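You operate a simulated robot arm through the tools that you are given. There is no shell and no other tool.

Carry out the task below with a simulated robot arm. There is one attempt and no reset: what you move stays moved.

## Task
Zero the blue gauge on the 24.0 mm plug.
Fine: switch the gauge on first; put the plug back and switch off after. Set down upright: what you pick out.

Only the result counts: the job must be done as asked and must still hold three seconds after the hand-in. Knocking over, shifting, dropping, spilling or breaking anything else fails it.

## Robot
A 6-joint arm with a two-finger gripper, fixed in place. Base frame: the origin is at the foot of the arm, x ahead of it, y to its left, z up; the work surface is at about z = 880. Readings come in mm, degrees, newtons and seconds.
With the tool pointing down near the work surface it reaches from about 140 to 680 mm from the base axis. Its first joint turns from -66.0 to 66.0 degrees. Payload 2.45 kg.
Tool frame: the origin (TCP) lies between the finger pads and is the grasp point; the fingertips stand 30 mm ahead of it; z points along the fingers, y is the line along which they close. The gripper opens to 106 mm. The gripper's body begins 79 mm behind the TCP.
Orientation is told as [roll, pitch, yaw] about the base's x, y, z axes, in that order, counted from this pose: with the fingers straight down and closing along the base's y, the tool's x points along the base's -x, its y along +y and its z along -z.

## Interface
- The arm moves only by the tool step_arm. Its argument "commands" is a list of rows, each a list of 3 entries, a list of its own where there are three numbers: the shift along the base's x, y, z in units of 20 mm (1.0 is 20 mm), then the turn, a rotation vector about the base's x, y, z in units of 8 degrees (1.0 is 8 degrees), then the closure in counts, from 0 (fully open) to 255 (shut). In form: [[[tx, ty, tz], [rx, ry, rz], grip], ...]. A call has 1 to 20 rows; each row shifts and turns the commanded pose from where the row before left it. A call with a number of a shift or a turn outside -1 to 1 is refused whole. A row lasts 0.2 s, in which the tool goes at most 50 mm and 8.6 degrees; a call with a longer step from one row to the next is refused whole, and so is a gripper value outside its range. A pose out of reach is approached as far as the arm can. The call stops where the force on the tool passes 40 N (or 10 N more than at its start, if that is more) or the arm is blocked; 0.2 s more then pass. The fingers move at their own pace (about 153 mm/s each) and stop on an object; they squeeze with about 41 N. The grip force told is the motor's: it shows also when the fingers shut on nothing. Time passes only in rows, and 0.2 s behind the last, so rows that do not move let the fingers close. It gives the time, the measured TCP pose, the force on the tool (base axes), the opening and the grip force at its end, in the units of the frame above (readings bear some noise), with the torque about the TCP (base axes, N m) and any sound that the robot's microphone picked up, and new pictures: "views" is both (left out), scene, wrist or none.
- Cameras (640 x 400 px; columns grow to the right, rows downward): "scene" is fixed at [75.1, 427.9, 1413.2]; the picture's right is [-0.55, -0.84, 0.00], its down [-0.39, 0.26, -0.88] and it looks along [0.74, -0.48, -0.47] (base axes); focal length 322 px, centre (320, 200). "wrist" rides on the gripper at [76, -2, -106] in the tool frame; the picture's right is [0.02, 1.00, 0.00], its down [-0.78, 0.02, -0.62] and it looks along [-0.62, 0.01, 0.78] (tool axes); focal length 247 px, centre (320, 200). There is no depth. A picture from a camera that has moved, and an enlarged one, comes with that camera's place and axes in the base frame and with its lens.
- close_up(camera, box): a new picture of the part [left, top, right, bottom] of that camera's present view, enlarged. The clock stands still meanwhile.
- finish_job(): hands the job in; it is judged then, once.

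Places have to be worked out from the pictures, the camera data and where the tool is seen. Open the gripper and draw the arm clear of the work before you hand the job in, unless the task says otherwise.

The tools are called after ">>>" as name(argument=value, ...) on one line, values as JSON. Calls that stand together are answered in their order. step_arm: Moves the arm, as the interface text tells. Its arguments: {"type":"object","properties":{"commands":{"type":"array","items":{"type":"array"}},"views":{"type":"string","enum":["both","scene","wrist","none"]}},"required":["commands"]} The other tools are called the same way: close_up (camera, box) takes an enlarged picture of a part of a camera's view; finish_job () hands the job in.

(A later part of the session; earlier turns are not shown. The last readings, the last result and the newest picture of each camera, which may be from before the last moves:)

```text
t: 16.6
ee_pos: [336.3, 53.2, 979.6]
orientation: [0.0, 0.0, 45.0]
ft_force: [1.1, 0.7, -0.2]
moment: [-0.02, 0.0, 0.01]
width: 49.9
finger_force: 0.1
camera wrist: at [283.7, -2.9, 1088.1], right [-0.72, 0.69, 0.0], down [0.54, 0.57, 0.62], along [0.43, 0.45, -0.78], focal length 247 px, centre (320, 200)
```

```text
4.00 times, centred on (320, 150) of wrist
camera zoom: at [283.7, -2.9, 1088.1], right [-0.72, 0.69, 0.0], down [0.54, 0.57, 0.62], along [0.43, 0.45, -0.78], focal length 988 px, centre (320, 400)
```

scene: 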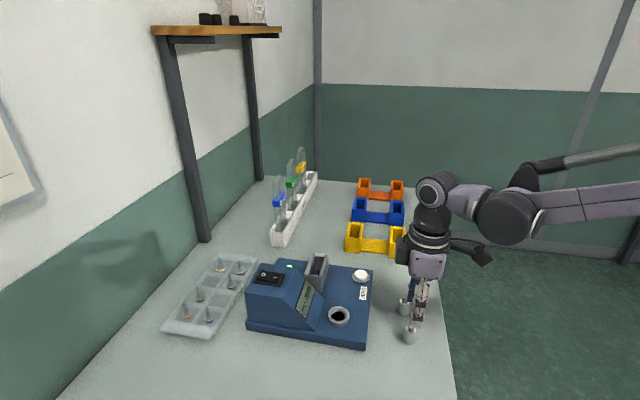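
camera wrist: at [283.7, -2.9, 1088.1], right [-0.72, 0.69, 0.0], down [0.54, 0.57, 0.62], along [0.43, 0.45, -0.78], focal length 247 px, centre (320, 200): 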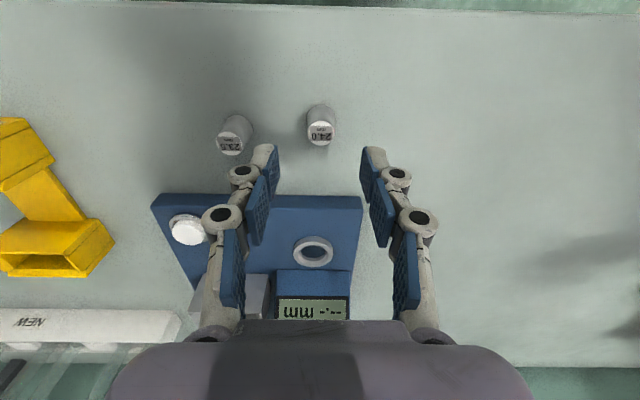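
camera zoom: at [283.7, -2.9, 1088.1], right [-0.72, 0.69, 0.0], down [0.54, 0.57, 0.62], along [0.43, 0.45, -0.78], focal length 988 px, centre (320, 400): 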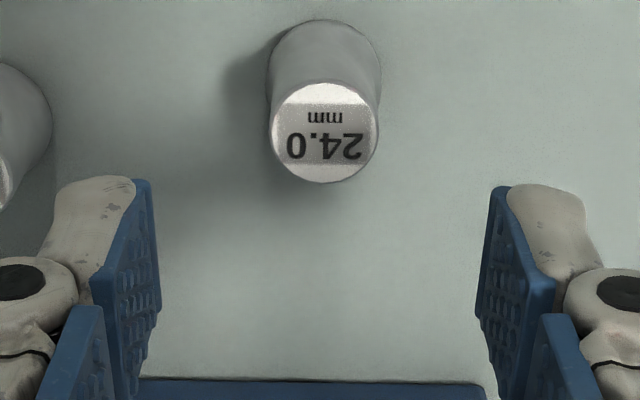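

The plug is at (336.6, 53.2), right under the tool. I'll go down to z≈925 so the whole handle is gripped, lift only 3 mm, and check that it holds.

>>> step_arm(commands=[[[0, 0, -0.9], [0, 0, 0], 135], [[0, 0, -0.9], [0, 0, 0], 150], [[0, 0, -0.92], [0, 0, 0], 175], [[0, 0, 0], [0, 0, 0], 190], [[0, 0, 0], [0, 0, 0], 200], [[0, 0, 0], [0, 0, 0], 210], [[0, 0, 0], [0, 0, 0], 255], [[0, 0, 0], [0, 0, 0], 255], [[0, 0, 0.05], [0, 0, 0], 255], [[0, 0, 0.05], [0, 0, 0], 255], [[0, 0, 0.05], [0, 0, 0], 255]])

>>> close_up(camera="wrist", box=[240, 100, 400, 200])

>>> close_up(camera="scene", box=[380, 310, 440, 348])

```text
t: 19.0
ee_pos: [337.0, 53.1, 928.4]
orientation: [0.1, -0.1, 45.0]
ft_force: [0.0, 0.1, -0.3]
moment: [0.04, 0.02, -0.03]
width: 19.6
finger_force: 41.7
camera wrist: at [283.9, -3.2, 1036.8], right [-0.72, 0.69, 0.0], down [0.54, 0.57, 0.62], along [0.43, 0.45, -0.78], focal length 247 px, centre (320, 200)
```

scene: 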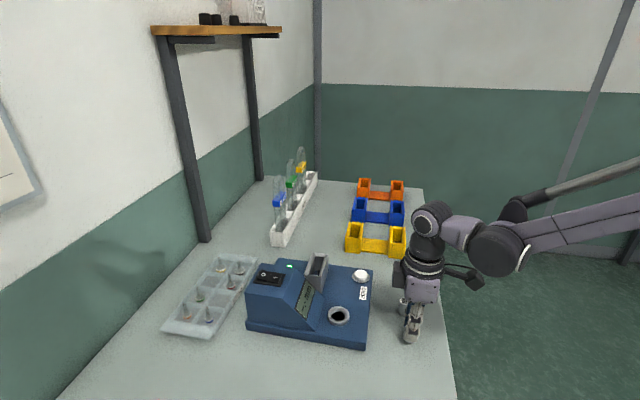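
wrist: 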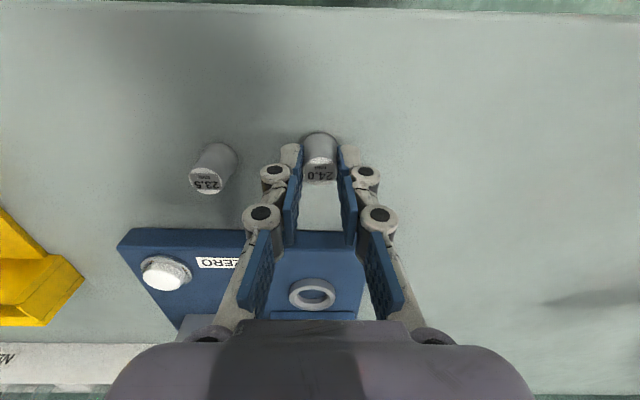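

```text
4.00 times, centred on (320, 150) of wrist
camera zoom: at [283.9, -3.2, 1036.8], right [-0.72, 0.69, 0.0], down [0.54, 0.57, 0.62], along [0.43, 0.45, -0.78], focal length 988 px, centre (320, 400)
```

zoom: 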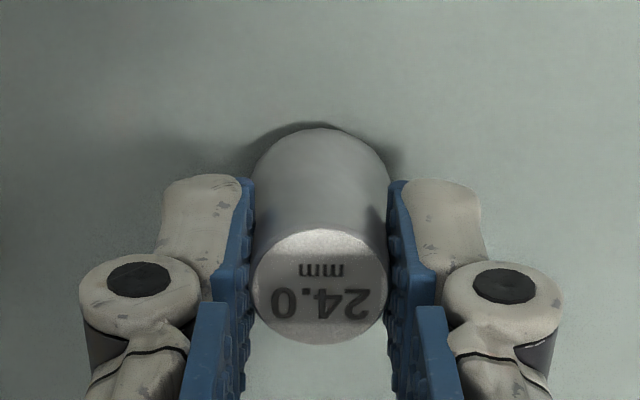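

```text
10.53 times, centred on (410, 329) of scene
camera zoom: at [75.2, 427.9, 1413.2], right [-0.55, -0.84, 0.0], down [-0.39, 0.26, -0.88], along [0.74, -0.48, -0.47], focal length 3384 px, centre (-627, -1158)
```

zoom: 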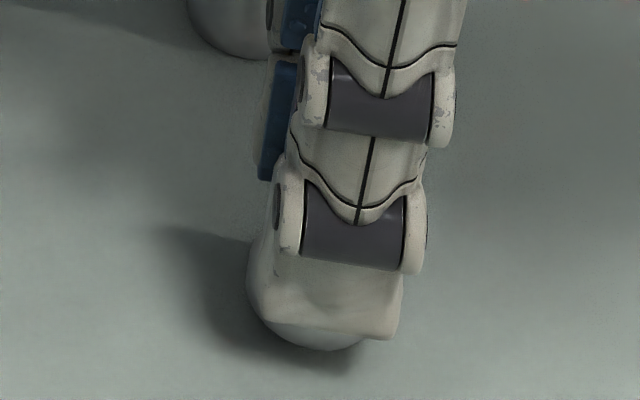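

The plug has come up with the fingers (its base is about 3 mm off the table, opening 19.6 mm). I'll lift gently and check again.

>>> step_arm(commands=[[[0, 0, 0.1], [0, 0, 0], 255], [[0, 0, 0.15], [0, 0, 0], 255], [[0, 0, 0.2], [0, 0, 0], 255], [[0, 0, 0.2], [0, 0, 0], 255], [[0, 0, 0.2], [0, 0, 0], 255], [[0, 0, 0.2], [0, 0, 0], 255], [[0, 0, 0.2], [0, 0, 0], 255], [[0, 0, 0.2], [0, 0, 0], 255]])

>>> close_up(camera="wrist", box=[240, 100, 400, 200])

>>> close_up(camera="scene", box=[370, 290, 450, 345])

```text
t: 20.8
ee_pos: [337.5, 52.0, 958.0]
orientation: [0.0, 0.0, 45.0]
ft_force: [-0.1, 0.1, -0.6]
moment: [0.01, 0.02, -0.01]
width: 19.6
finger_force: 40.8
camera wrist: at [283.8, -3.0, 1066.0], right [-0.72, 0.69, 0.0], down [0.54, 0.57, 0.62], along [0.43, 0.45, -0.78], focal length 247 px, centre (320, 200)
```

scene: 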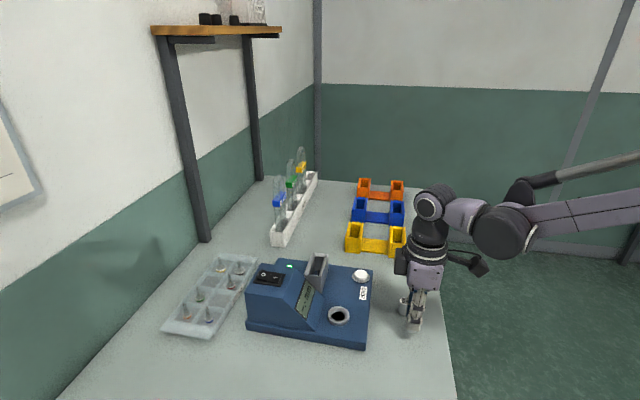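
wrist: 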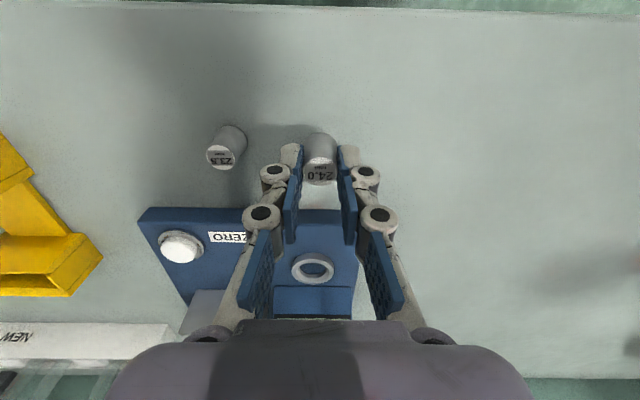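

```text
4.00 times, centred on (320, 150) of wrist
camera zoom: at [283.8, -3.0, 1066.0], right [-0.72, 0.69, 0.0], down [0.54, 0.57, 0.62], along [0.43, 0.45, -0.78], focal length 988 px, centre (320, 400)
```

zoom: 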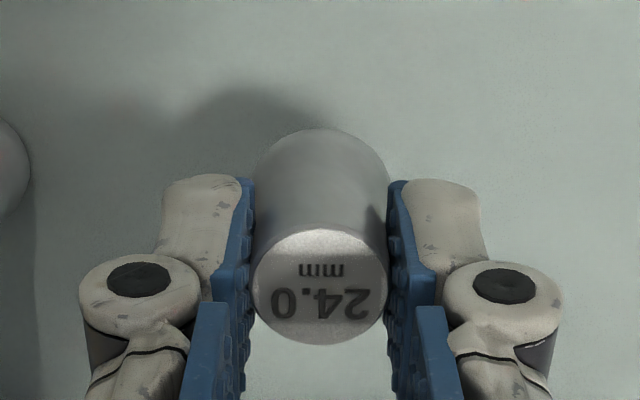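

```text
7.27 times, centred on (410, 318) of scene
camera zoom: at [75.1, 427.9, 1413.2], right [-0.55, -0.84, 0.0], down [-0.39, 0.26, -0.88], along [0.74, -0.48, -0.47], focal length 2338 px, centre (-334, -654)
```

zoom: 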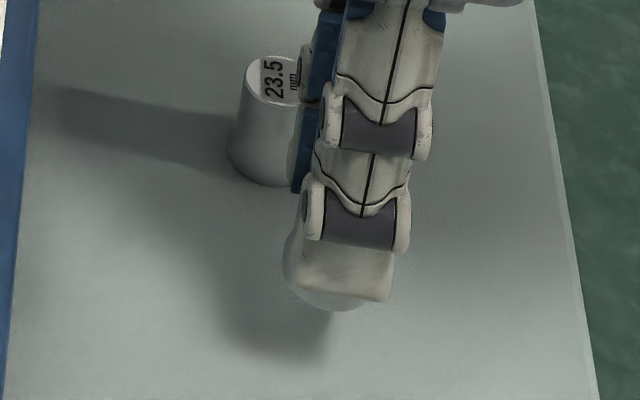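

It's held firmly. I'll raise it to a safe height and carry it smoothly over the ring.

>>> step_arm(commands=[[[0, 0, 0.3], [0, 0, 0], 255], [[0, 0, 0.4], [0, 0, 0], 255], [[0, 0, 0.4], [0, 0, 0], 255], [[0, 0, 0.4], [0, 0, 0], 255], [[0.2, 0.186, 0], [0, 0, 0], 255], [[0.5, 0.465, 0], [0, 0, 0], 255], [[0.6, 0.557, 0], [0, 0, 0], 255], [[0.7, 0.65, 0], [0, 0, 0], 255], [[0.7, 0.65, 0], [0, 0, 0], 255], [[0.7, 0.65, 0], [0, 0, 0], 255], [[0.6, 0.557, 0], [0, 0, 0], 255], [[0.6, 0.557, 0], [0, 0, 0], 255], [[0.3, 0.28, 0], [0, 0, 0], 255], [[0.195, 0.183, 0], [0, 0, 0], 255], [[0, 0, 0], [0, 0, 0], 255]])

>>> close_up(camera="wrist", box=[240, 80, 400, 180])

>>> close_up(camera="scene", box=[290, 265, 390, 330])

```text
t: 24.0
ee_pos: [438.5, 148.4, 986.4]
orientation: [-0.1, 0.0, 45.0]
ft_force: [-0.2, -0.2, -0.4]
moment: [-0.03, -0.02, 0.0]
width: 19.5
finger_force: 41.5
camera wrist: at [385.2, 92.0, 1095.8], right [-0.72, 0.69, 0.0], down [0.54, 0.57, 0.62], along [0.43, 0.45, -0.78], focal length 247 px, centre (320, 200)
```

scene: 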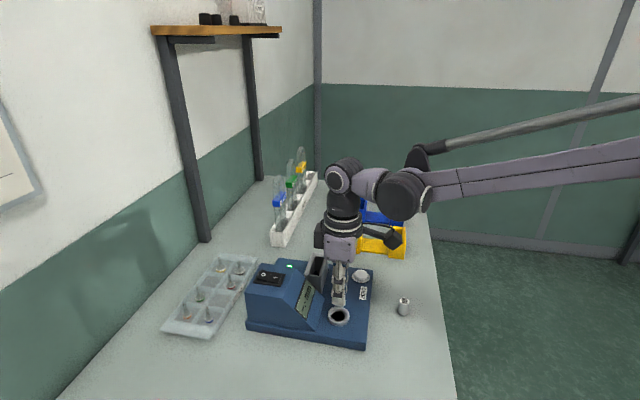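
wrist: 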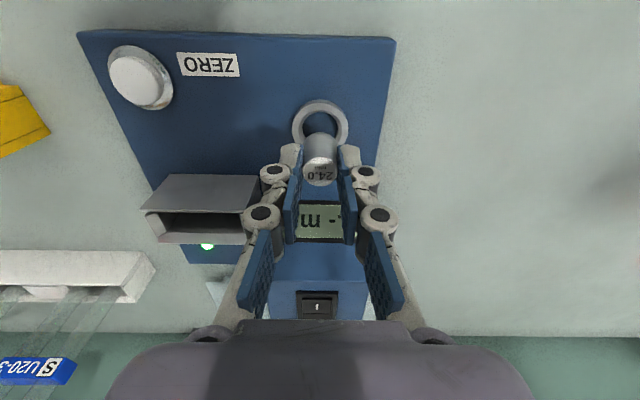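

```text
4.00 times, centred on (320, 130) of wrist
camera zoom: at [385.2, 92.0, 1095.8], right [-0.72, 0.69, 0.0], down [0.54, 0.57, 0.62], along [0.43, 0.45, -0.78], focal length 988 px, centre (320, 480)
```

zoom: 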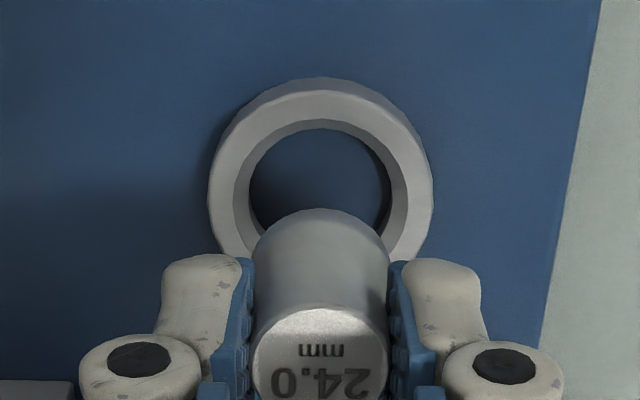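

```text
6.15 times, centred on (340, 298) of scene
camera zoom: at [75.2, 427.9, 1413.2], right [-0.55, -0.84, 0.0], down [-0.39, 0.26, -0.88], along [0.74, -0.48, -0.47], focal length 1978 px, centre (197, -400)
```

zoom: 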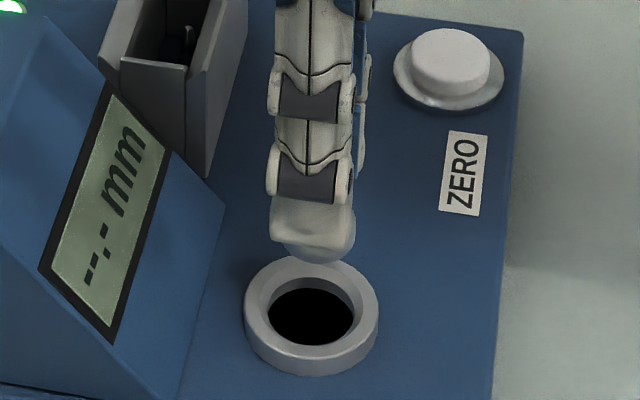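

The plug is centred over the ring to within about half a millimetre in both views. I'll lower it to just above the rim.

>>> step_arm(commands=[[[0, 0, -0.3], [0, 0, 0], 255], [[0, 0, -0.4], [0, 0, 0], 255], [[0, 0, -0.4], [0, 0, 0], 255], [[0, 0, -0.2], [0, 0, 0], 255], [[0, 0, 0], [0, 0, 0], 255]])

>>> close_up(camera="wrist", box=[240, 80, 400, 180])

>>> close_up(camera="scene", box=[290, 265, 390, 330])

```text
t: 25.2
ee_pos: [439.6, 147.9, 962.1]
orientation: [0.0, 0.0, 45.0]
ft_force: [-0.1, -0.7, -0.5]
moment: [0.01, -0.02, 0.0]
width: 20.1
finger_force: 40.8
camera wrist: at [386.0, 91.7, 1069.6], right [-0.72, 0.69, 0.0], down [0.54, 0.57, 0.62], along [0.43, 0.45, -0.78], focal length 247 px, centre (320, 200)
```

scene: 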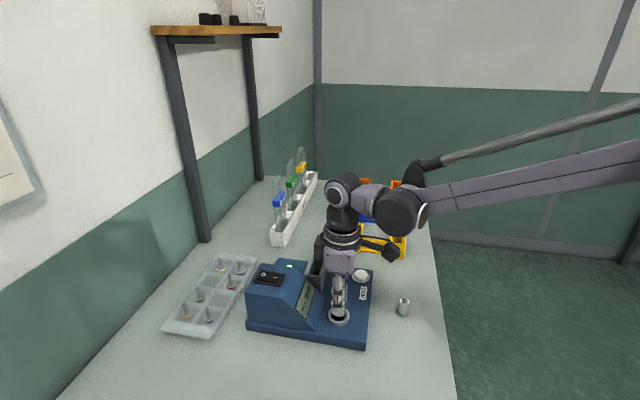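
wrist: 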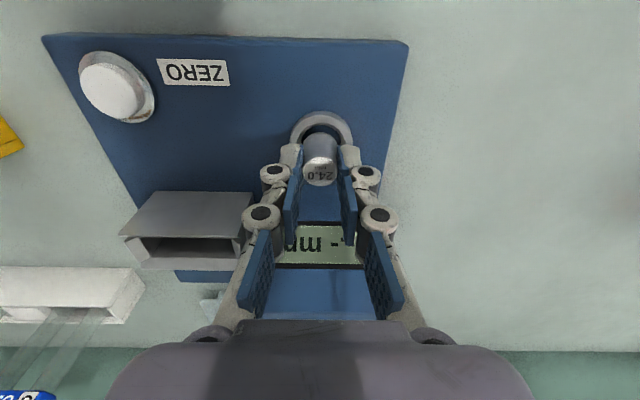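

```text
4.00 times, centred on (320, 130) of wrist
camera zoom: at [386.0, 91.7, 1069.6], right [-0.72, 0.69, 0.0], down [0.54, 0.57, 0.62], along [0.43, 0.45, -0.78], focal length 988 px, centre (320, 480)
```

zoom: 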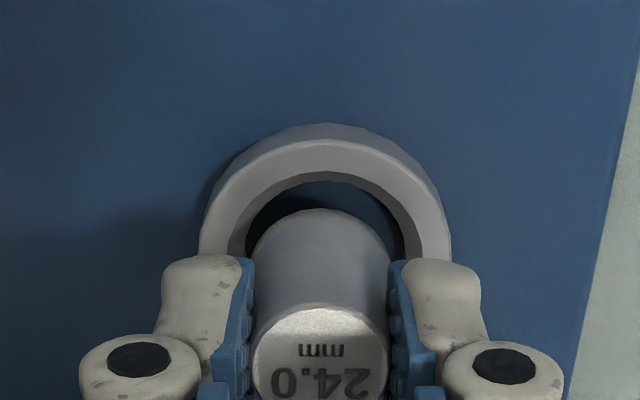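

```text
6.15 times, centred on (340, 298) of scene
camera zoom: at [75.2, 427.9, 1413.2], right [-0.55, -0.84, 0.0], down [-0.39, 0.26, -0.88], along [0.74, -0.48, -0.47], focal length 1978 px, centre (197, -400)
```

zoom: 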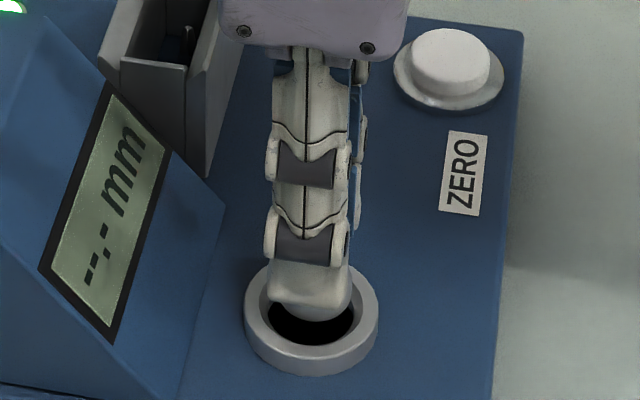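

It's still centred, perhaps half a millimetre off along the finger direction, so I'll correct that. Then I'll lower it slowly into the seat, watching the force.

>>> step_arm(commands=[[[-0.018, 0.018, -0.1], [0, 0, 0], 255], [[0, 0, -0.1], [0, 0, 0], 255], [[0, 0, -0.1], [0, 0, 0], 255], [[0, 0, -0.1], [0, 0, 0], 255], [[0, 0, -0.05], [0, 0, 0], 255], [[0, 0, -0.05], [0, 0, 0], 255]])

>>> close_up(camera="scene", box=[290, 265, 390, 330])

>>> close_up(camera="wrist", box=[240, 80, 400, 180])

```text
t: 26.6
ee_pos: [437.3, 148.2, 952.0]
orientation: [0.0, 0.0, 45.0]
ft_force: [-0.2, 1.2, -0.2]
moment: [-0.06, -0.01, -0.01]
width: 19.8
finger_force: 40.6
camera wrist: at [385.2, 92.3, 1059.8], right [-0.72, 0.69, 0.0], down [0.54, 0.57, 0.62], along [0.43, 0.45, -0.78], focal length 247 px, centre (320, 200)
```

scene: 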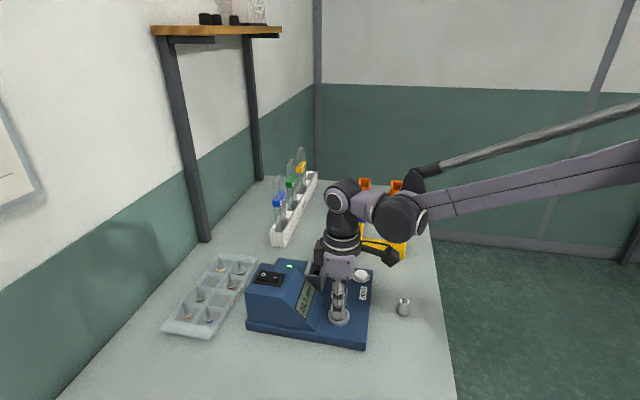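
wrist: 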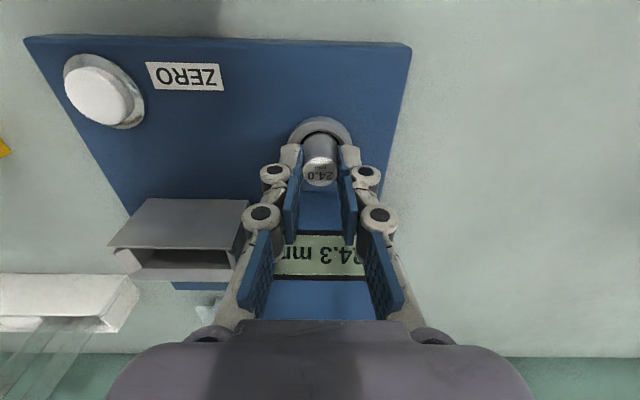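

```text
6.15 times, centred on (340, 298) of scene
camera zoom: at [75.2, 427.9, 1413.2], right [-0.55, -0.84, 0.0], down [-0.39, 0.26, -0.88], along [0.74, -0.48, -0.47], focal length 1978 px, centre (197, -400)
```

zoom: 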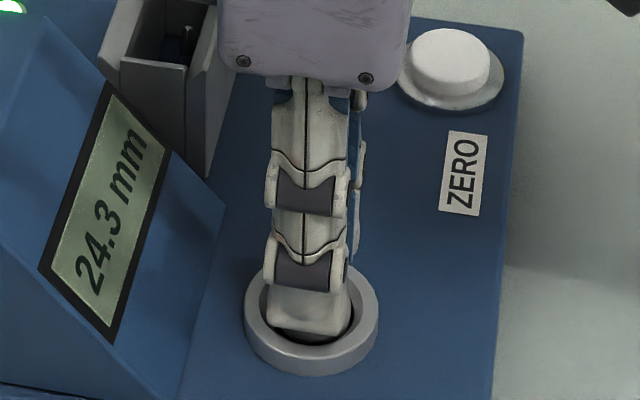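

```text
4.00 times, centred on (320, 130) of wrist
camera zoom: at [385.2, 92.3, 1059.8], right [-0.72, 0.69, 0.0], down [0.54, 0.57, 0.62], along [0.43, 0.45, -0.78], focal length 988 px, centre (320, 480)
```

zoom: 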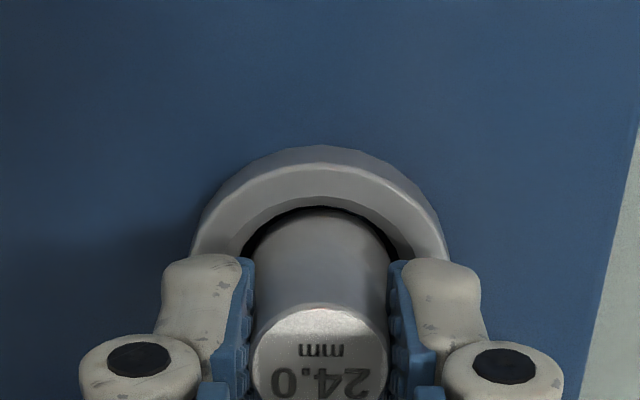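

The display now reads 24.3 mm, so the gauge senses the plug and needs zeroing to 24.0. I'll keep lowering in small steps until it touches the floor of the seat.

>>> step_arm(commands=[[[0, 0, -0.05], [0, 0, 0], 255], [[0, 0, -0.05], [0, 0, 0], 255], [[0, 0, -0.05], [0, 0, 0], 255]], views="none")

```text
t: 27.4
ee_pos: [438.1, 147.7, 949.3]
orientation: [0.0, 0.0, 45.0]
ft_force: [0.0, 0.3, 9.6]
moment: [0.01, 0.03, 0.01]
width: 19.4
finger_force: 41.0
```

Contact at 9.6 N, so the plug is on the floor of the seat. I'll ease off slightly, open the fingers and rise straight up.

>>> step_arm(commands=[[[0, 0, 0.02], [0, 0, 0], 255], [[0, 0, 0], [0, 0, 0], 200], [[0, 0, 0], [0, 0, 0], 190], [[0, 0, 0], [0, 0, 0], 160], [[0, 0, 0], [0, 0, 0], 150], [[0, 0, 0.3], [0, 0, 0], 150], [[0, 0, 0.6], [0, 0, 0], 150], [[0, 0, 1], [0, 0, 0], 150], [[0, 0, 1], [0, 0, 0], 150], [[0, 0, 1], [0, 0, 0], 150]])

>>> close_up(camera="scene", box=[290, 265, 390, 330])

>>> close_up(camera="wrist", box=[100, 20, 400, 207])

```text
t: 29.6
ee_pos: [437.4, 148.1, 1026.6]
orientation: [0.0, 0.1, 45.1]
ft_force: [-0.7, 0.5, 0.4]
moment: [-0.01, -0.01, 0.0]
width: 43.7
finger_force: 0.0
camera wrist: at [385.5, 92.4, 1135.2], right [-0.72, 0.69, 0.0], down [0.54, 0.57, 0.62], along [0.43, 0.45, -0.78], focal length 247 px, centre (320, 200)
```

scene: 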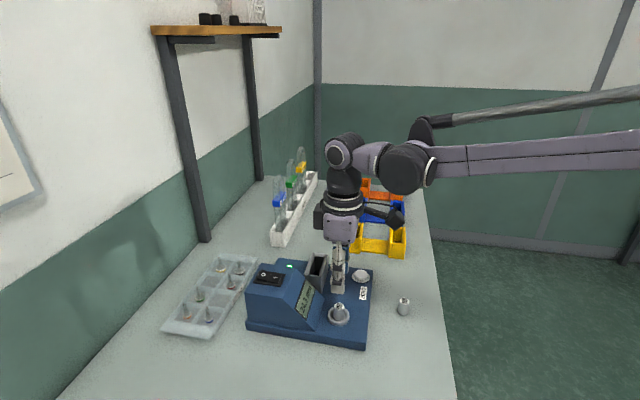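
wrist: 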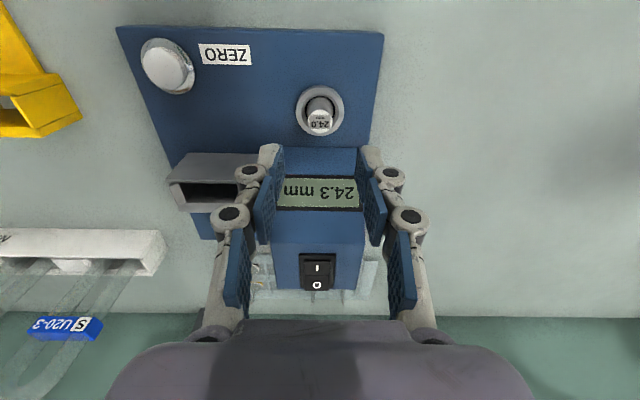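

```text
6.15 times, centred on (340, 298) of scene
camera zoom: at [75.1, 427.9, 1413.2], right [-0.55, -0.84, 0.0], down [-0.39, 0.26, -0.88], along [0.74, -0.48, -0.47], focal length 1978 px, centre (197, -400)
```

zoom: 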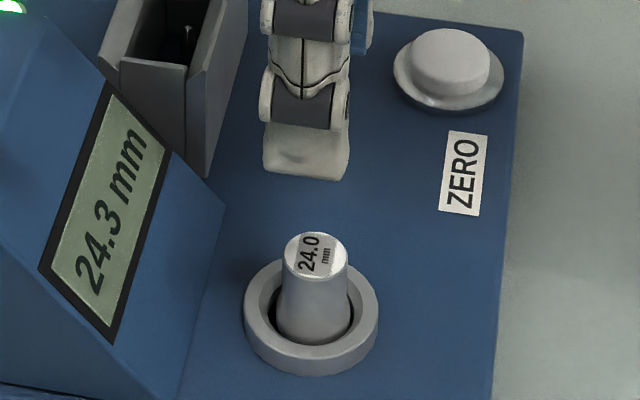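

```text
2.13 times, centred on (250, 114) of wrist
camera zoom: at [385.5, 92.4, 1135.2], right [-0.72, 0.69, 0.0], down [0.54, 0.57, 0.62], along [0.43, 0.45, -0.78], focal length 527 px, centre (469, 384)
```

zoom: 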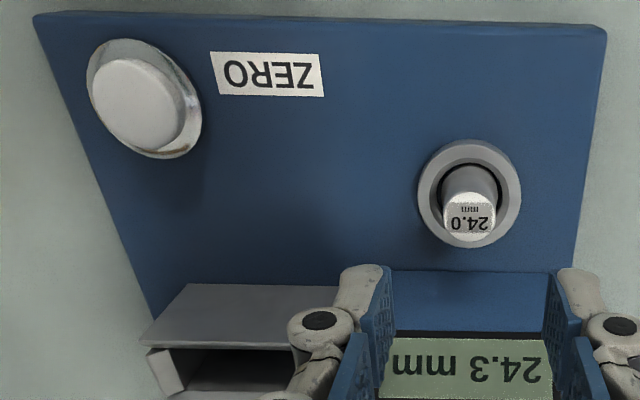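

The plug stands seated and the gauge reads 24.3 mm. The ZERO button's centre comes out at about (504.5, 34.8), top z≈913. I'll close the fingers and move above it.

>>> step_arm(commands=[[[0, 0, 0.2], [0, 0, 0], 255], [[0.555, -0.943, 0], [0, 0, 0], 255], [[0.555, -0.943, 0], [0, 0, 0], 255], [[0.555, -0.943, 0], [0, 0, 0], 255], [[0.555, -0.943, 0], [0, 0, 0], 255], [[0.555, -0.943, 0], [0, 0, 0], 255], [[0.555, -0.943, 0], [0, 0, 0], 255], [[0, 0, -0.9], [0, 0, 0], 255], [[0, 0, -0.9], [0, 0, 0], 255], [[0, 0, -0.9], [0, 0, 0], 255], [[0, 0, -0.8], [0, 0, 0], 255]])

>>> close_up(camera="scene", box=[310, 240, 410, 305])

>>> close_up(camera="wrist", box=[240, 100, 400, 200])

```text
t: 32.0
ee_pos: [505.2, 35.9, 960.0]
orientation: [0.0, 0.0, 45.0]
ft_force: [-0.1, 0.1, 0.4]
moment: [0.02, 0.02, -0.01]
width: 0.0
finger_force: 28.6
camera wrist: at [452.3, -20.8, 1069.2], right [-0.72, 0.69, 0.0], down [0.54, 0.57, 0.62], along [0.43, 0.45, -0.78], focal length 247 px, centre (320, 200)
```

scene: 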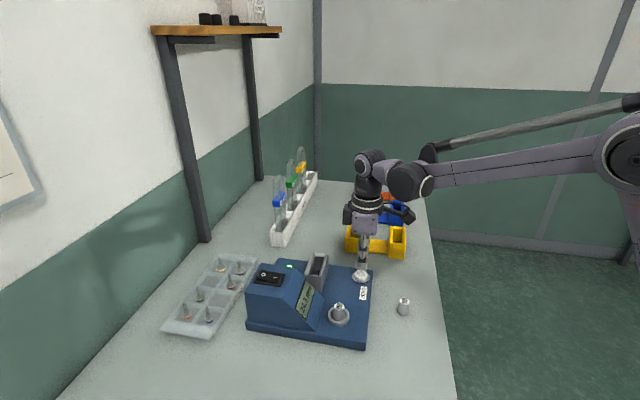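
wrist: 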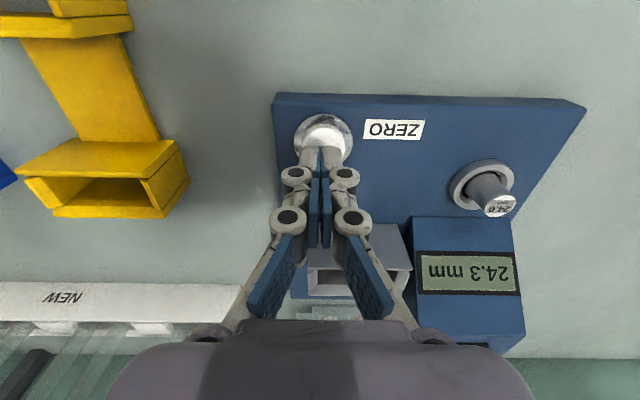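

```text
6.15 times, centred on (360, 272) of scene
camera zoom: at [75.2, 427.9, 1413.2], right [-0.55, -0.84, 0.0], down [-0.39, 0.26, -0.88], along [0.74, -0.48, -0.47], focal length 1978 px, centre (74, -246)
```

zoom: 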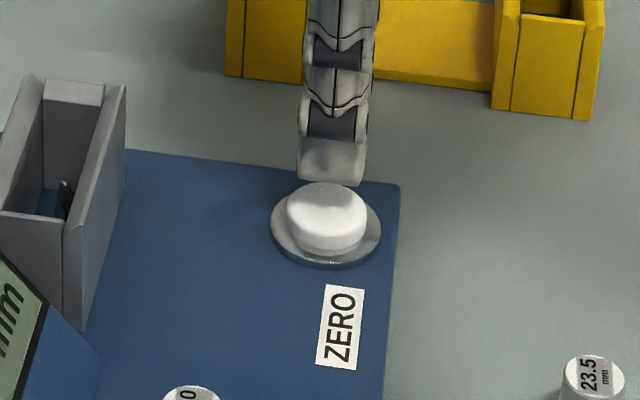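

```text
4.00 times, centred on (320, 150) of wrist
camera zoom: at [452.3, -20.8, 1069.2], right [-0.72, 0.69, 0.0], down [0.54, 0.57, 0.62], along [0.43, 0.45, -0.78], focal length 988 px, centre (320, 400)
```

zoom: 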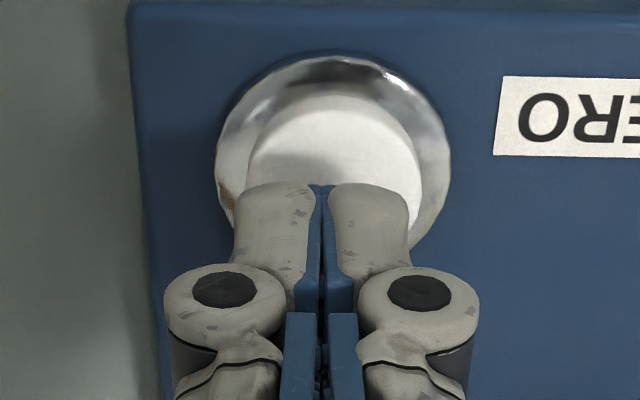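

The tip is about 2 mm off the button's centre along the finger direction, so I'll correct that and press down in small steps.

>>> step_arm(commands=[[[-0.07, 0.07, -0.35], [0, 0, 0], 255], [[0, 0, -0.3], [0, 0, 0], 255], [[0, 0, -0.1], [0, 0, 0], 255], [[0, 0, -0.1], [0, 0, 0], 255], [[0, 0, -0.1], [0, 0, 0], 255]])

>>> close_up(camera="scene", box=[290, 250, 390, 315])

```text
t: 33.2
ee_pos: [504.0, 36.9, 941.7]
orientation: [0.0, 0.0, 45.0]
ft_force: [-0.1, 0.0, 1.3]
moment: [0.03, -0.04, 0.02]
width: 6.0
finger_force: 29.1
camera wrist: at [450.7, -19.8, 1050.2], right [-0.72, 0.69, 0.0], down [0.54, 0.57, 0.62], along [0.43, 0.45, -0.78], focal length 247 px, centre (320, 200)
```

scene: 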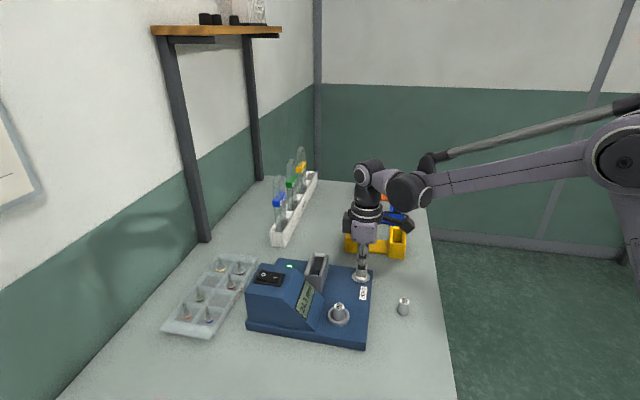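
wrist: 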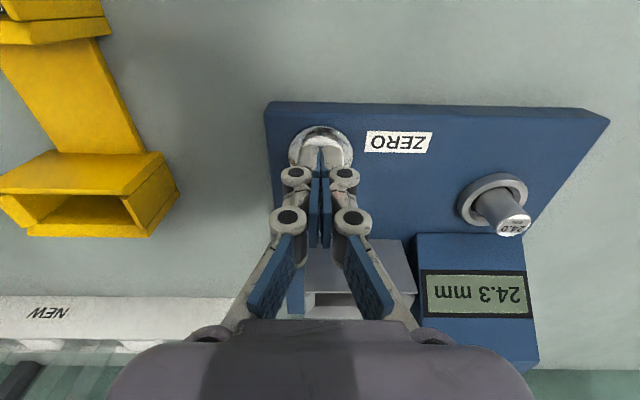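

```text
6.15 times, centred on (340, 282) of scene
camera zoom: at [75.1, 427.9, 1413.2], right [-0.55, -0.84, 0.0], down [-0.39, 0.26, -0.88], along [0.74, -0.48, -0.47], focal length 1978 px, centre (197, -308)
```

zoom: 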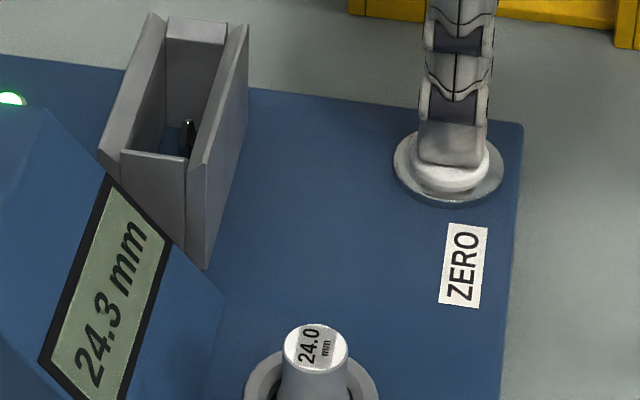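

The tip is just touching the button (1.3 N) and the display still reads 24.3. I'll press further in 1 mm steps.

>>> step_arm(commands=[[[0, 0, -0.05], [0, 0, 0], 255], [[0, 0, -0.05], [0, 0, 0], 255], [[0, 0, -0.05], [0, 0, 0], 255]])

>>> close_up(camera="scene", box=[290, 250, 390, 315])

```text
t: 34.0
ee_pos: [503.2, 37.3, 940.1]
orientation: [0.0, -0.1, 44.9]
ft_force: [0.6, 0.4, 4.0]
moment: [-0.01, -0.03, 0.0]
width: 5.9
finger_force: 28.9
heard: click
camera wrist: at [450.6, -19.8, 1047.4], right [-0.72, 0.69, 0.0], down [0.54, 0.57, 0.62], along [0.43, 0.45, -0.78], focal length 247 px, centre (320, 200)
```

scene: 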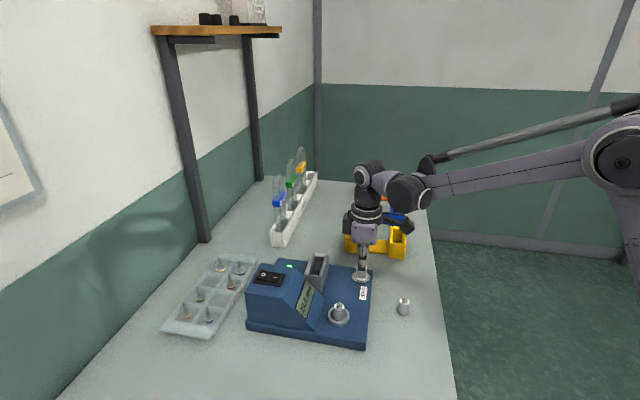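
wrist: 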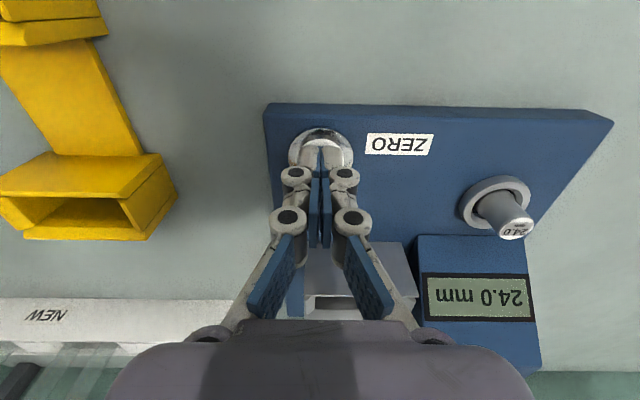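

```text
6.15 times, centred on (340, 282) of scene
camera zoom: at [75.1, 427.9, 1413.2], right [-0.55, -0.84, 0.0], down [-0.39, 0.26, -0.88], along [0.74, -0.48, -0.47], focal length 1978 px, centre (197, -308)
```

zoom: 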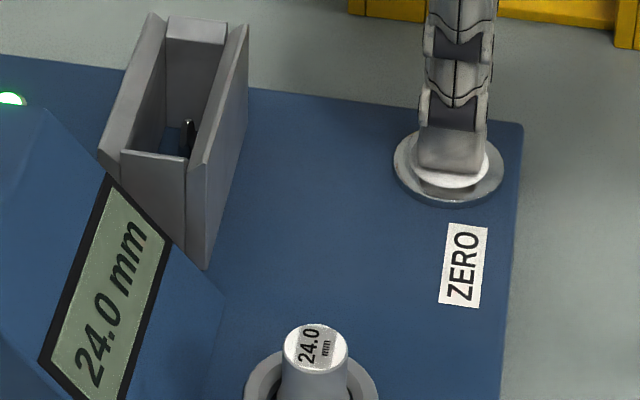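

A click, and the display now reads 24.0 mm: the gauge is zeroed. I'll rise clear and go back over the plug with the fingers half open.

>>> step_arm(commands=[[[0, 0, 0.2], [0, 0, 0], 255], [[0, 0, 0.6], [0, 0, 0], 255], [[0, 0, 1], [0, 0, 0], 255], [[0, 0, 1], [0, 0, 0], 255], [[0, 0, 1], [0, 0, 0], 255], [[0, 0, 0.8], [0, 0, 0], 255], [[-0.485, 0.873, 0], [0, 0, 0], 255], [[-0.555, 0.943, 0], [0, 0, 0], 255], [[-0.555, 0.943, 0], [0, 0, 0], 200], [[-0.555, 0.943, 0], [0, 0, 0], 150], [[-0.555, 0.943, 0], [0, 0, 0], 150], [[-0.555, 0.943, 0], [0, 0, 0], 150], [[0, 0, -1], [0, 0, 0], 150], [[0, 0, 0], [0, 0, 0], 150]])

>>> close_up(camera="wrist", box=[240, 80, 400, 180])

>>> close_up(camera="scene", box=[290, 250, 390, 315])

```text
t: 37.0
ee_pos: [438.0, 148.6, 1010.4]
orientation: [0.0, 0.0, 45.0]
ft_force: [0.1, -0.1, -0.5]
moment: [0.0, -0.01, -0.02]
width: 43.6
finger_force: 0.0
camera wrist: at [384.9, 92.2, 1119.3], right [-0.72, 0.69, 0.0], down [0.54, 0.57, 0.62], along [0.43, 0.45, -0.78], focal length 247 px, centre (320, 200)
```

scene: 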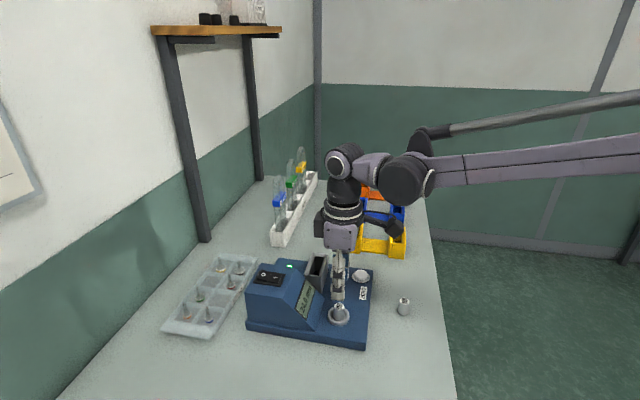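
wrist: 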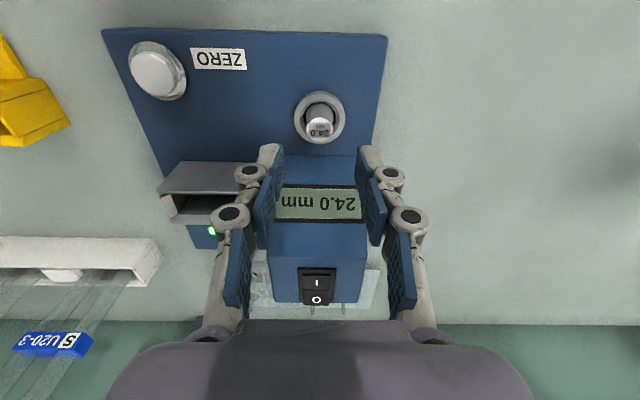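

```text
4.00 times, centred on (320, 130) of wrist
camera zoom: at [384.9, 92.2, 1119.3], right [-0.72, 0.69, 0.0], down [0.54, 0.57, 0.62], along [0.43, 0.45, -0.78], focal length 988 px, centre (320, 480)
```

zoom: 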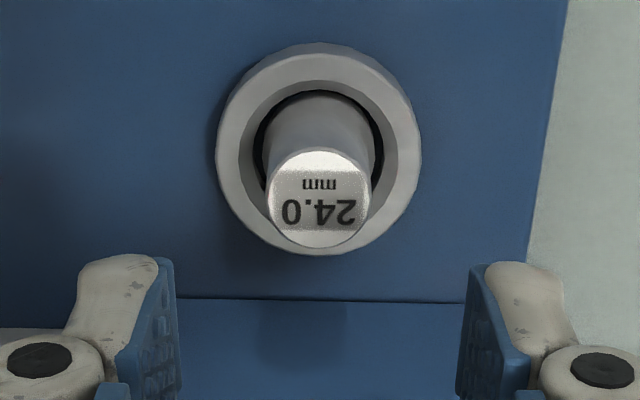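

```text
6.15 times, centred on (340, 282) of scene
camera zoom: at [75.1, 427.9, 1413.2], right [-0.55, -0.84, 0.0], down [-0.39, 0.26, -0.88], along [0.74, -0.48, -0.47], focal length 1978 px, centre (197, -308)
```

zoom: 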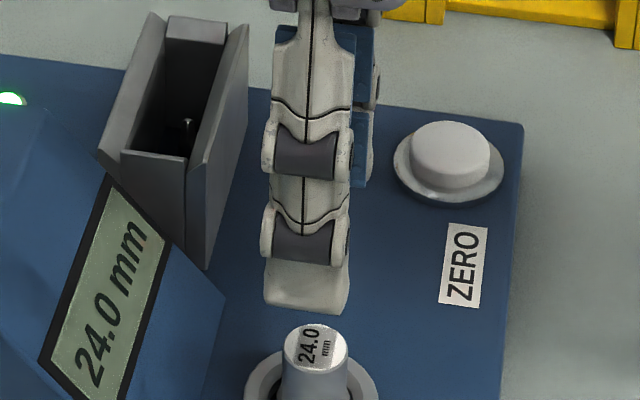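

The button has sprung back, the display holds 24.0 mm, and the plug is centred between the pads. I'll go down to the earlier grip height, close in stages, and lift gently.

>>> step_arm(commands=[[[0, 0, -0.8], [0, 0, 0], 150], [[0, 0, -0.8], [0, 0, 0], 150], [[0, 0, -0.8], [0, 0, 0], 150], [[0, 0, -0.65], [0, 0, 0], 165], [[0, 0, 0], [0, 0, 0], 180], [[0, 0, 0], [0, 0, 0], 190], [[0, 0, 0], [0, 0, 0], 200], [[0, 0, 0], [0, 0, 0], 210], [[0, 0, 0], [0, 0, 0], 255], [[0, 0, 0], [0, 0, 0], 255], [[0, 0, 0.05], [0, 0, 0], 255], [[0, 0, 0.05], [0, 0, 0], 255], [[0, 0, 0.05], [0, 0, 0], 255]])

>>> close_up(camera="wrist", box=[240, 80, 400, 180])

>>> close_up(camera="scene", box=[290, 265, 390, 330])

```text
t: 39.8
ee_pos: [438.7, 147.9, 953.4]
orientation: [0.0, 0.1, 44.9]
ft_force: [-0.8, -0.5, 0.2]
moment: [0.03, -0.02, 0.01]
width: 20.0
finger_force: 40.9
camera wrist: at [385.4, 92.0, 1061.5], right [-0.72, 0.69, 0.0], down [0.54, 0.57, 0.62], along [0.43, 0.45, -0.78], focal length 247 px, centre (320, 200)
```

scene: 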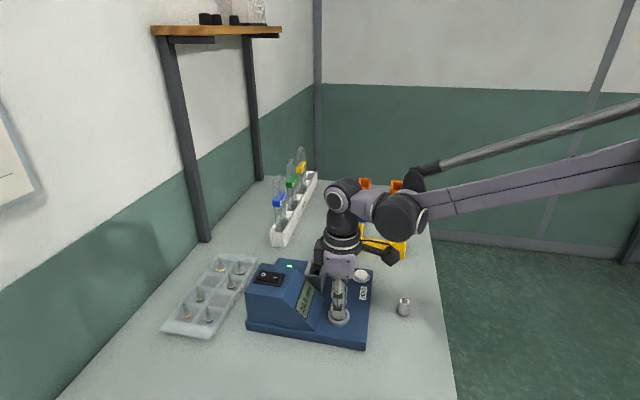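
wrist: 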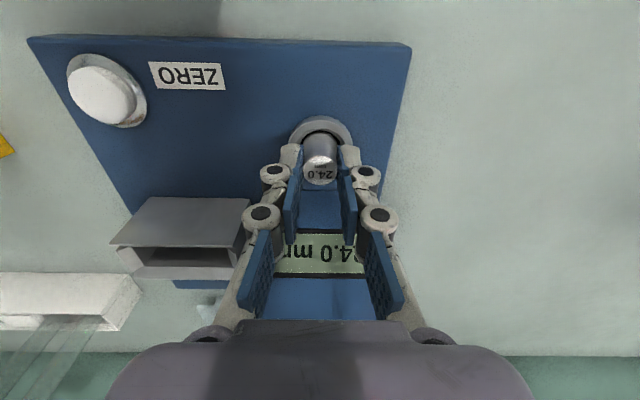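

```text
4.00 times, centred on (320, 130) of wrist
camera zoom: at [385.4, 92.0, 1061.5], right [-0.72, 0.69, 0.0], down [0.54, 0.57, 0.62], along [0.43, 0.45, -0.78], focal length 988 px, centre (320, 480)
```

zoom: 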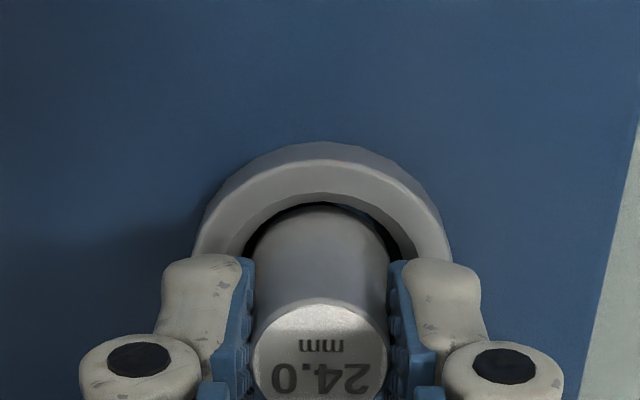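

```text
6.15 times, centred on (340, 298) of scene
camera zoom: at [75.2, 427.9, 1413.2], right [-0.55, -0.84, 0.0], down [-0.39, 0.26, -0.88], along [0.74, -0.48, -0.47], focal length 1978 px, centre (197, -400)
```

zoom: 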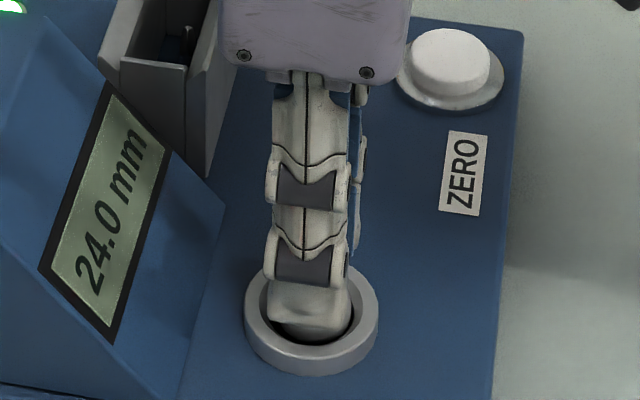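

It's held and coming up with the fingers. I'll lift it gently out of the ring, then carry it back over its original spot.

>>> step_arm(commands=[[[0, 0, 0.1], [0, 0, 0], 255], [[0, 0, 0.15], [0, 0, 0], 255], [[0, 0, 0.2], [0, 0, 0], 255], [[0, 0, 0.3], [0, 0, 0], 255], [[0, 0, 0.4], [0, 0, 0], 255], [[0, 0, 0.4], [0, 0, 0], 255], [[0, 0, 0.3], [0, 0, 0], 255], [[-0.195, -0.183, 0], [0, 0, 0], 255], [[-0.482, -0.483, 0], [0, 0, 0], 255], [[-0.6, -0.557, 0], [0, 0, 0], 255], [[-0.7, -0.65, 0], [0, 0, 0], 255], [[-0.7, -0.65, 0], [0, 0, 0], 255], [[-0.7, -0.65, 0], [0, 0, 0], 255], [[-0.6, -0.557, 0], [0, 0, 0], 255], [[-0.6, -0.557, 0], [0, 0, 0], 255], [[-0.3, -0.28, 0], [0, 0, 0], 255], [[-0.2, -0.186, 0], [0, 0, 0], 255], [[0, 0, 0], [0, 0, 0], 255]])

>>> close_up(camera="wrist", box=[240, 80, 400, 180])

>>> close_up(camera="scene", box=[290, 265, 390, 330])

```text
t: 43.6
ee_pos: [336.1, 53.3, 989.6]
orientation: [0.1, 0.0, 44.9]
ft_force: [-0.2, 0.1, -1.0]
moment: [0.01, 0.02, -0.01]
width: 19.6
finger_force: 40.8
camera wrist: at [283.8, -3.1, 1098.5], right [-0.72, 0.69, 0.0], down [0.54, 0.57, 0.62], along [0.43, 0.45, -0.78], focal length 247 px, centre (320, 200)
```

scene: 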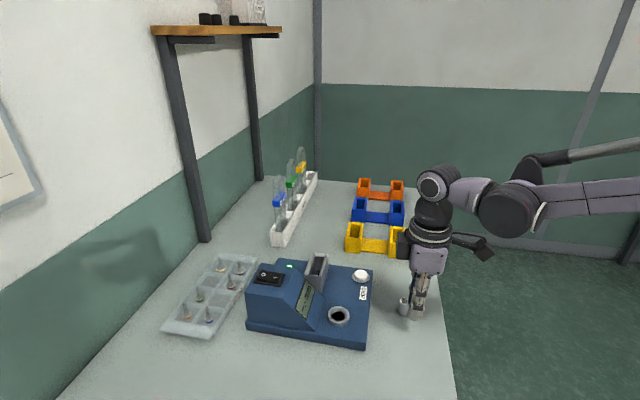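
wrist: 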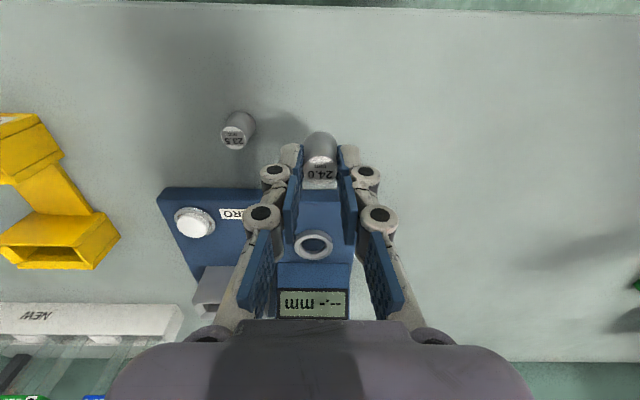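

```text
4.00 times, centred on (320, 130) of wrist
camera zoom: at [283.8, -3.1, 1098.5], right [-0.72, 0.69, 0.0], down [0.54, 0.57, 0.62], along [0.43, 0.45, -0.78], focal length 988 px, centre (320, 480)
```

zoom: 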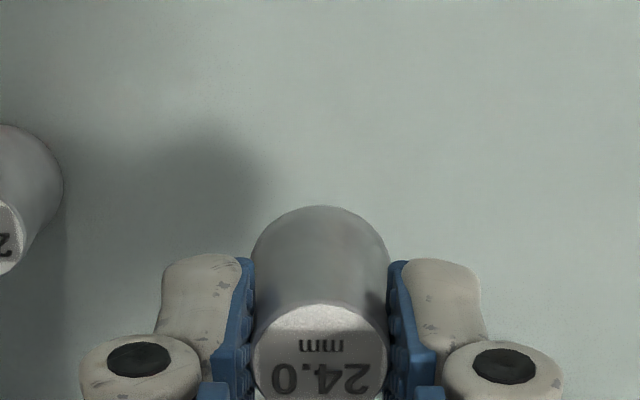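

```text
6.15 times, centred on (340, 298) of scene
camera zoom: at [75.2, 427.9, 1413.2], right [-0.55, -0.84, 0.0], down [-0.39, 0.26, -0.88], along [0.74, -0.48, -0.47], focal length 1978 px, centre (197, -400)
```

zoom: 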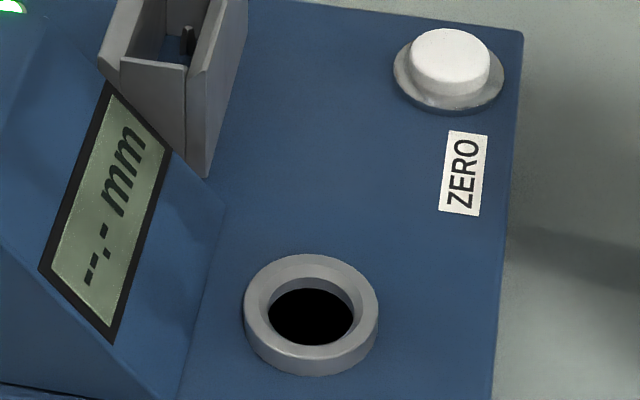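

The tool is back over the original place with the plug upright. I'll lower to just above the table, then go in small steps to contact.

>>> step_arm(commands=[[[0, 0, -0.3], [0, 0, 0], 255], [[0, 0, -0.5], [0, 0, 0], 255], [[0, 0, -0.5], [0, 0, 0], 255], [[0, 0, -0.5], [0, 0, 0], 255], [[0, 0, -0.5], [0, 0, 0], 255], [[0, 0, -0.4], [0, 0, 0], 255], [[0, 0, -0.2], [0, 0, 0], 255], [[0, 0, -0.1], [0, 0, 0], 255], [[0, 0, -0.05], [0, 0, 0], 255]], views="none")

>>> close_up(camera="scene", box=[380, 310, 440, 348])

```text
t: 45.6
ee_pos: [336.0, 52.0, 928.9]
orientation: [0.1, 0.0, 45.0]
ft_force: [0.2, -0.5, -0.4]
moment: [0.0, -0.01, 0.02]
width: 19.7
finger_force: 41.4
```

```text
10.53 times, centred on (410, 329) of scene
camera zoom: at [75.2, 427.9, 1413.2], right [-0.55, -0.84, 0.0], down [-0.39, 0.26, -0.88], along [0.74, -0.48, -0.47], focal length 3384 px, centre (-627, -1158)
```

zoom: 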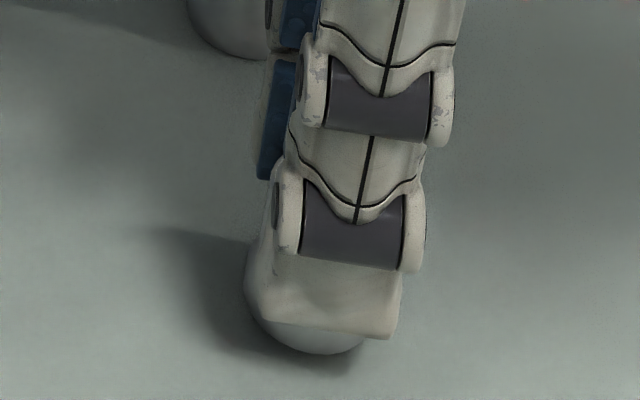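

No contact yet, with roughly 2 mm to go. I'll continue in fine steps.

>>> step_arm(commands=[[[0, 0, -0.04], [0, 0, 0], 255], [[0, 0, -0.04], [0, 0, 0], 255]], views="none")

```text
t: 46.2
ee_pos: [337.6, 52.4, 926.8]
orientation: [0.0, 0.0, 45.0]
ft_force: [-0.5, -0.1, -1.0]
moment: [0.0, 0.03, -0.01]
width: 19.8
finger_force: 40.9
```

Still no contact, so I'll go a little further.

>>> step_arm(commands=[[[0, 0, -0.025], [0, 0, 0], 255], [[0, 0, -0.025], [0, 0, 0], 255]], views="none")

```text
t: 46.8
ee_pos: [336.9, 53.4, 926.8]
orientation: [0.1, 0.1, 45.0]
ft_force: [-0.4, 0.1, -1.3]
moment: [-0.01, 0.03, -0.02]
width: 19.7
finger_force: 41.1
```

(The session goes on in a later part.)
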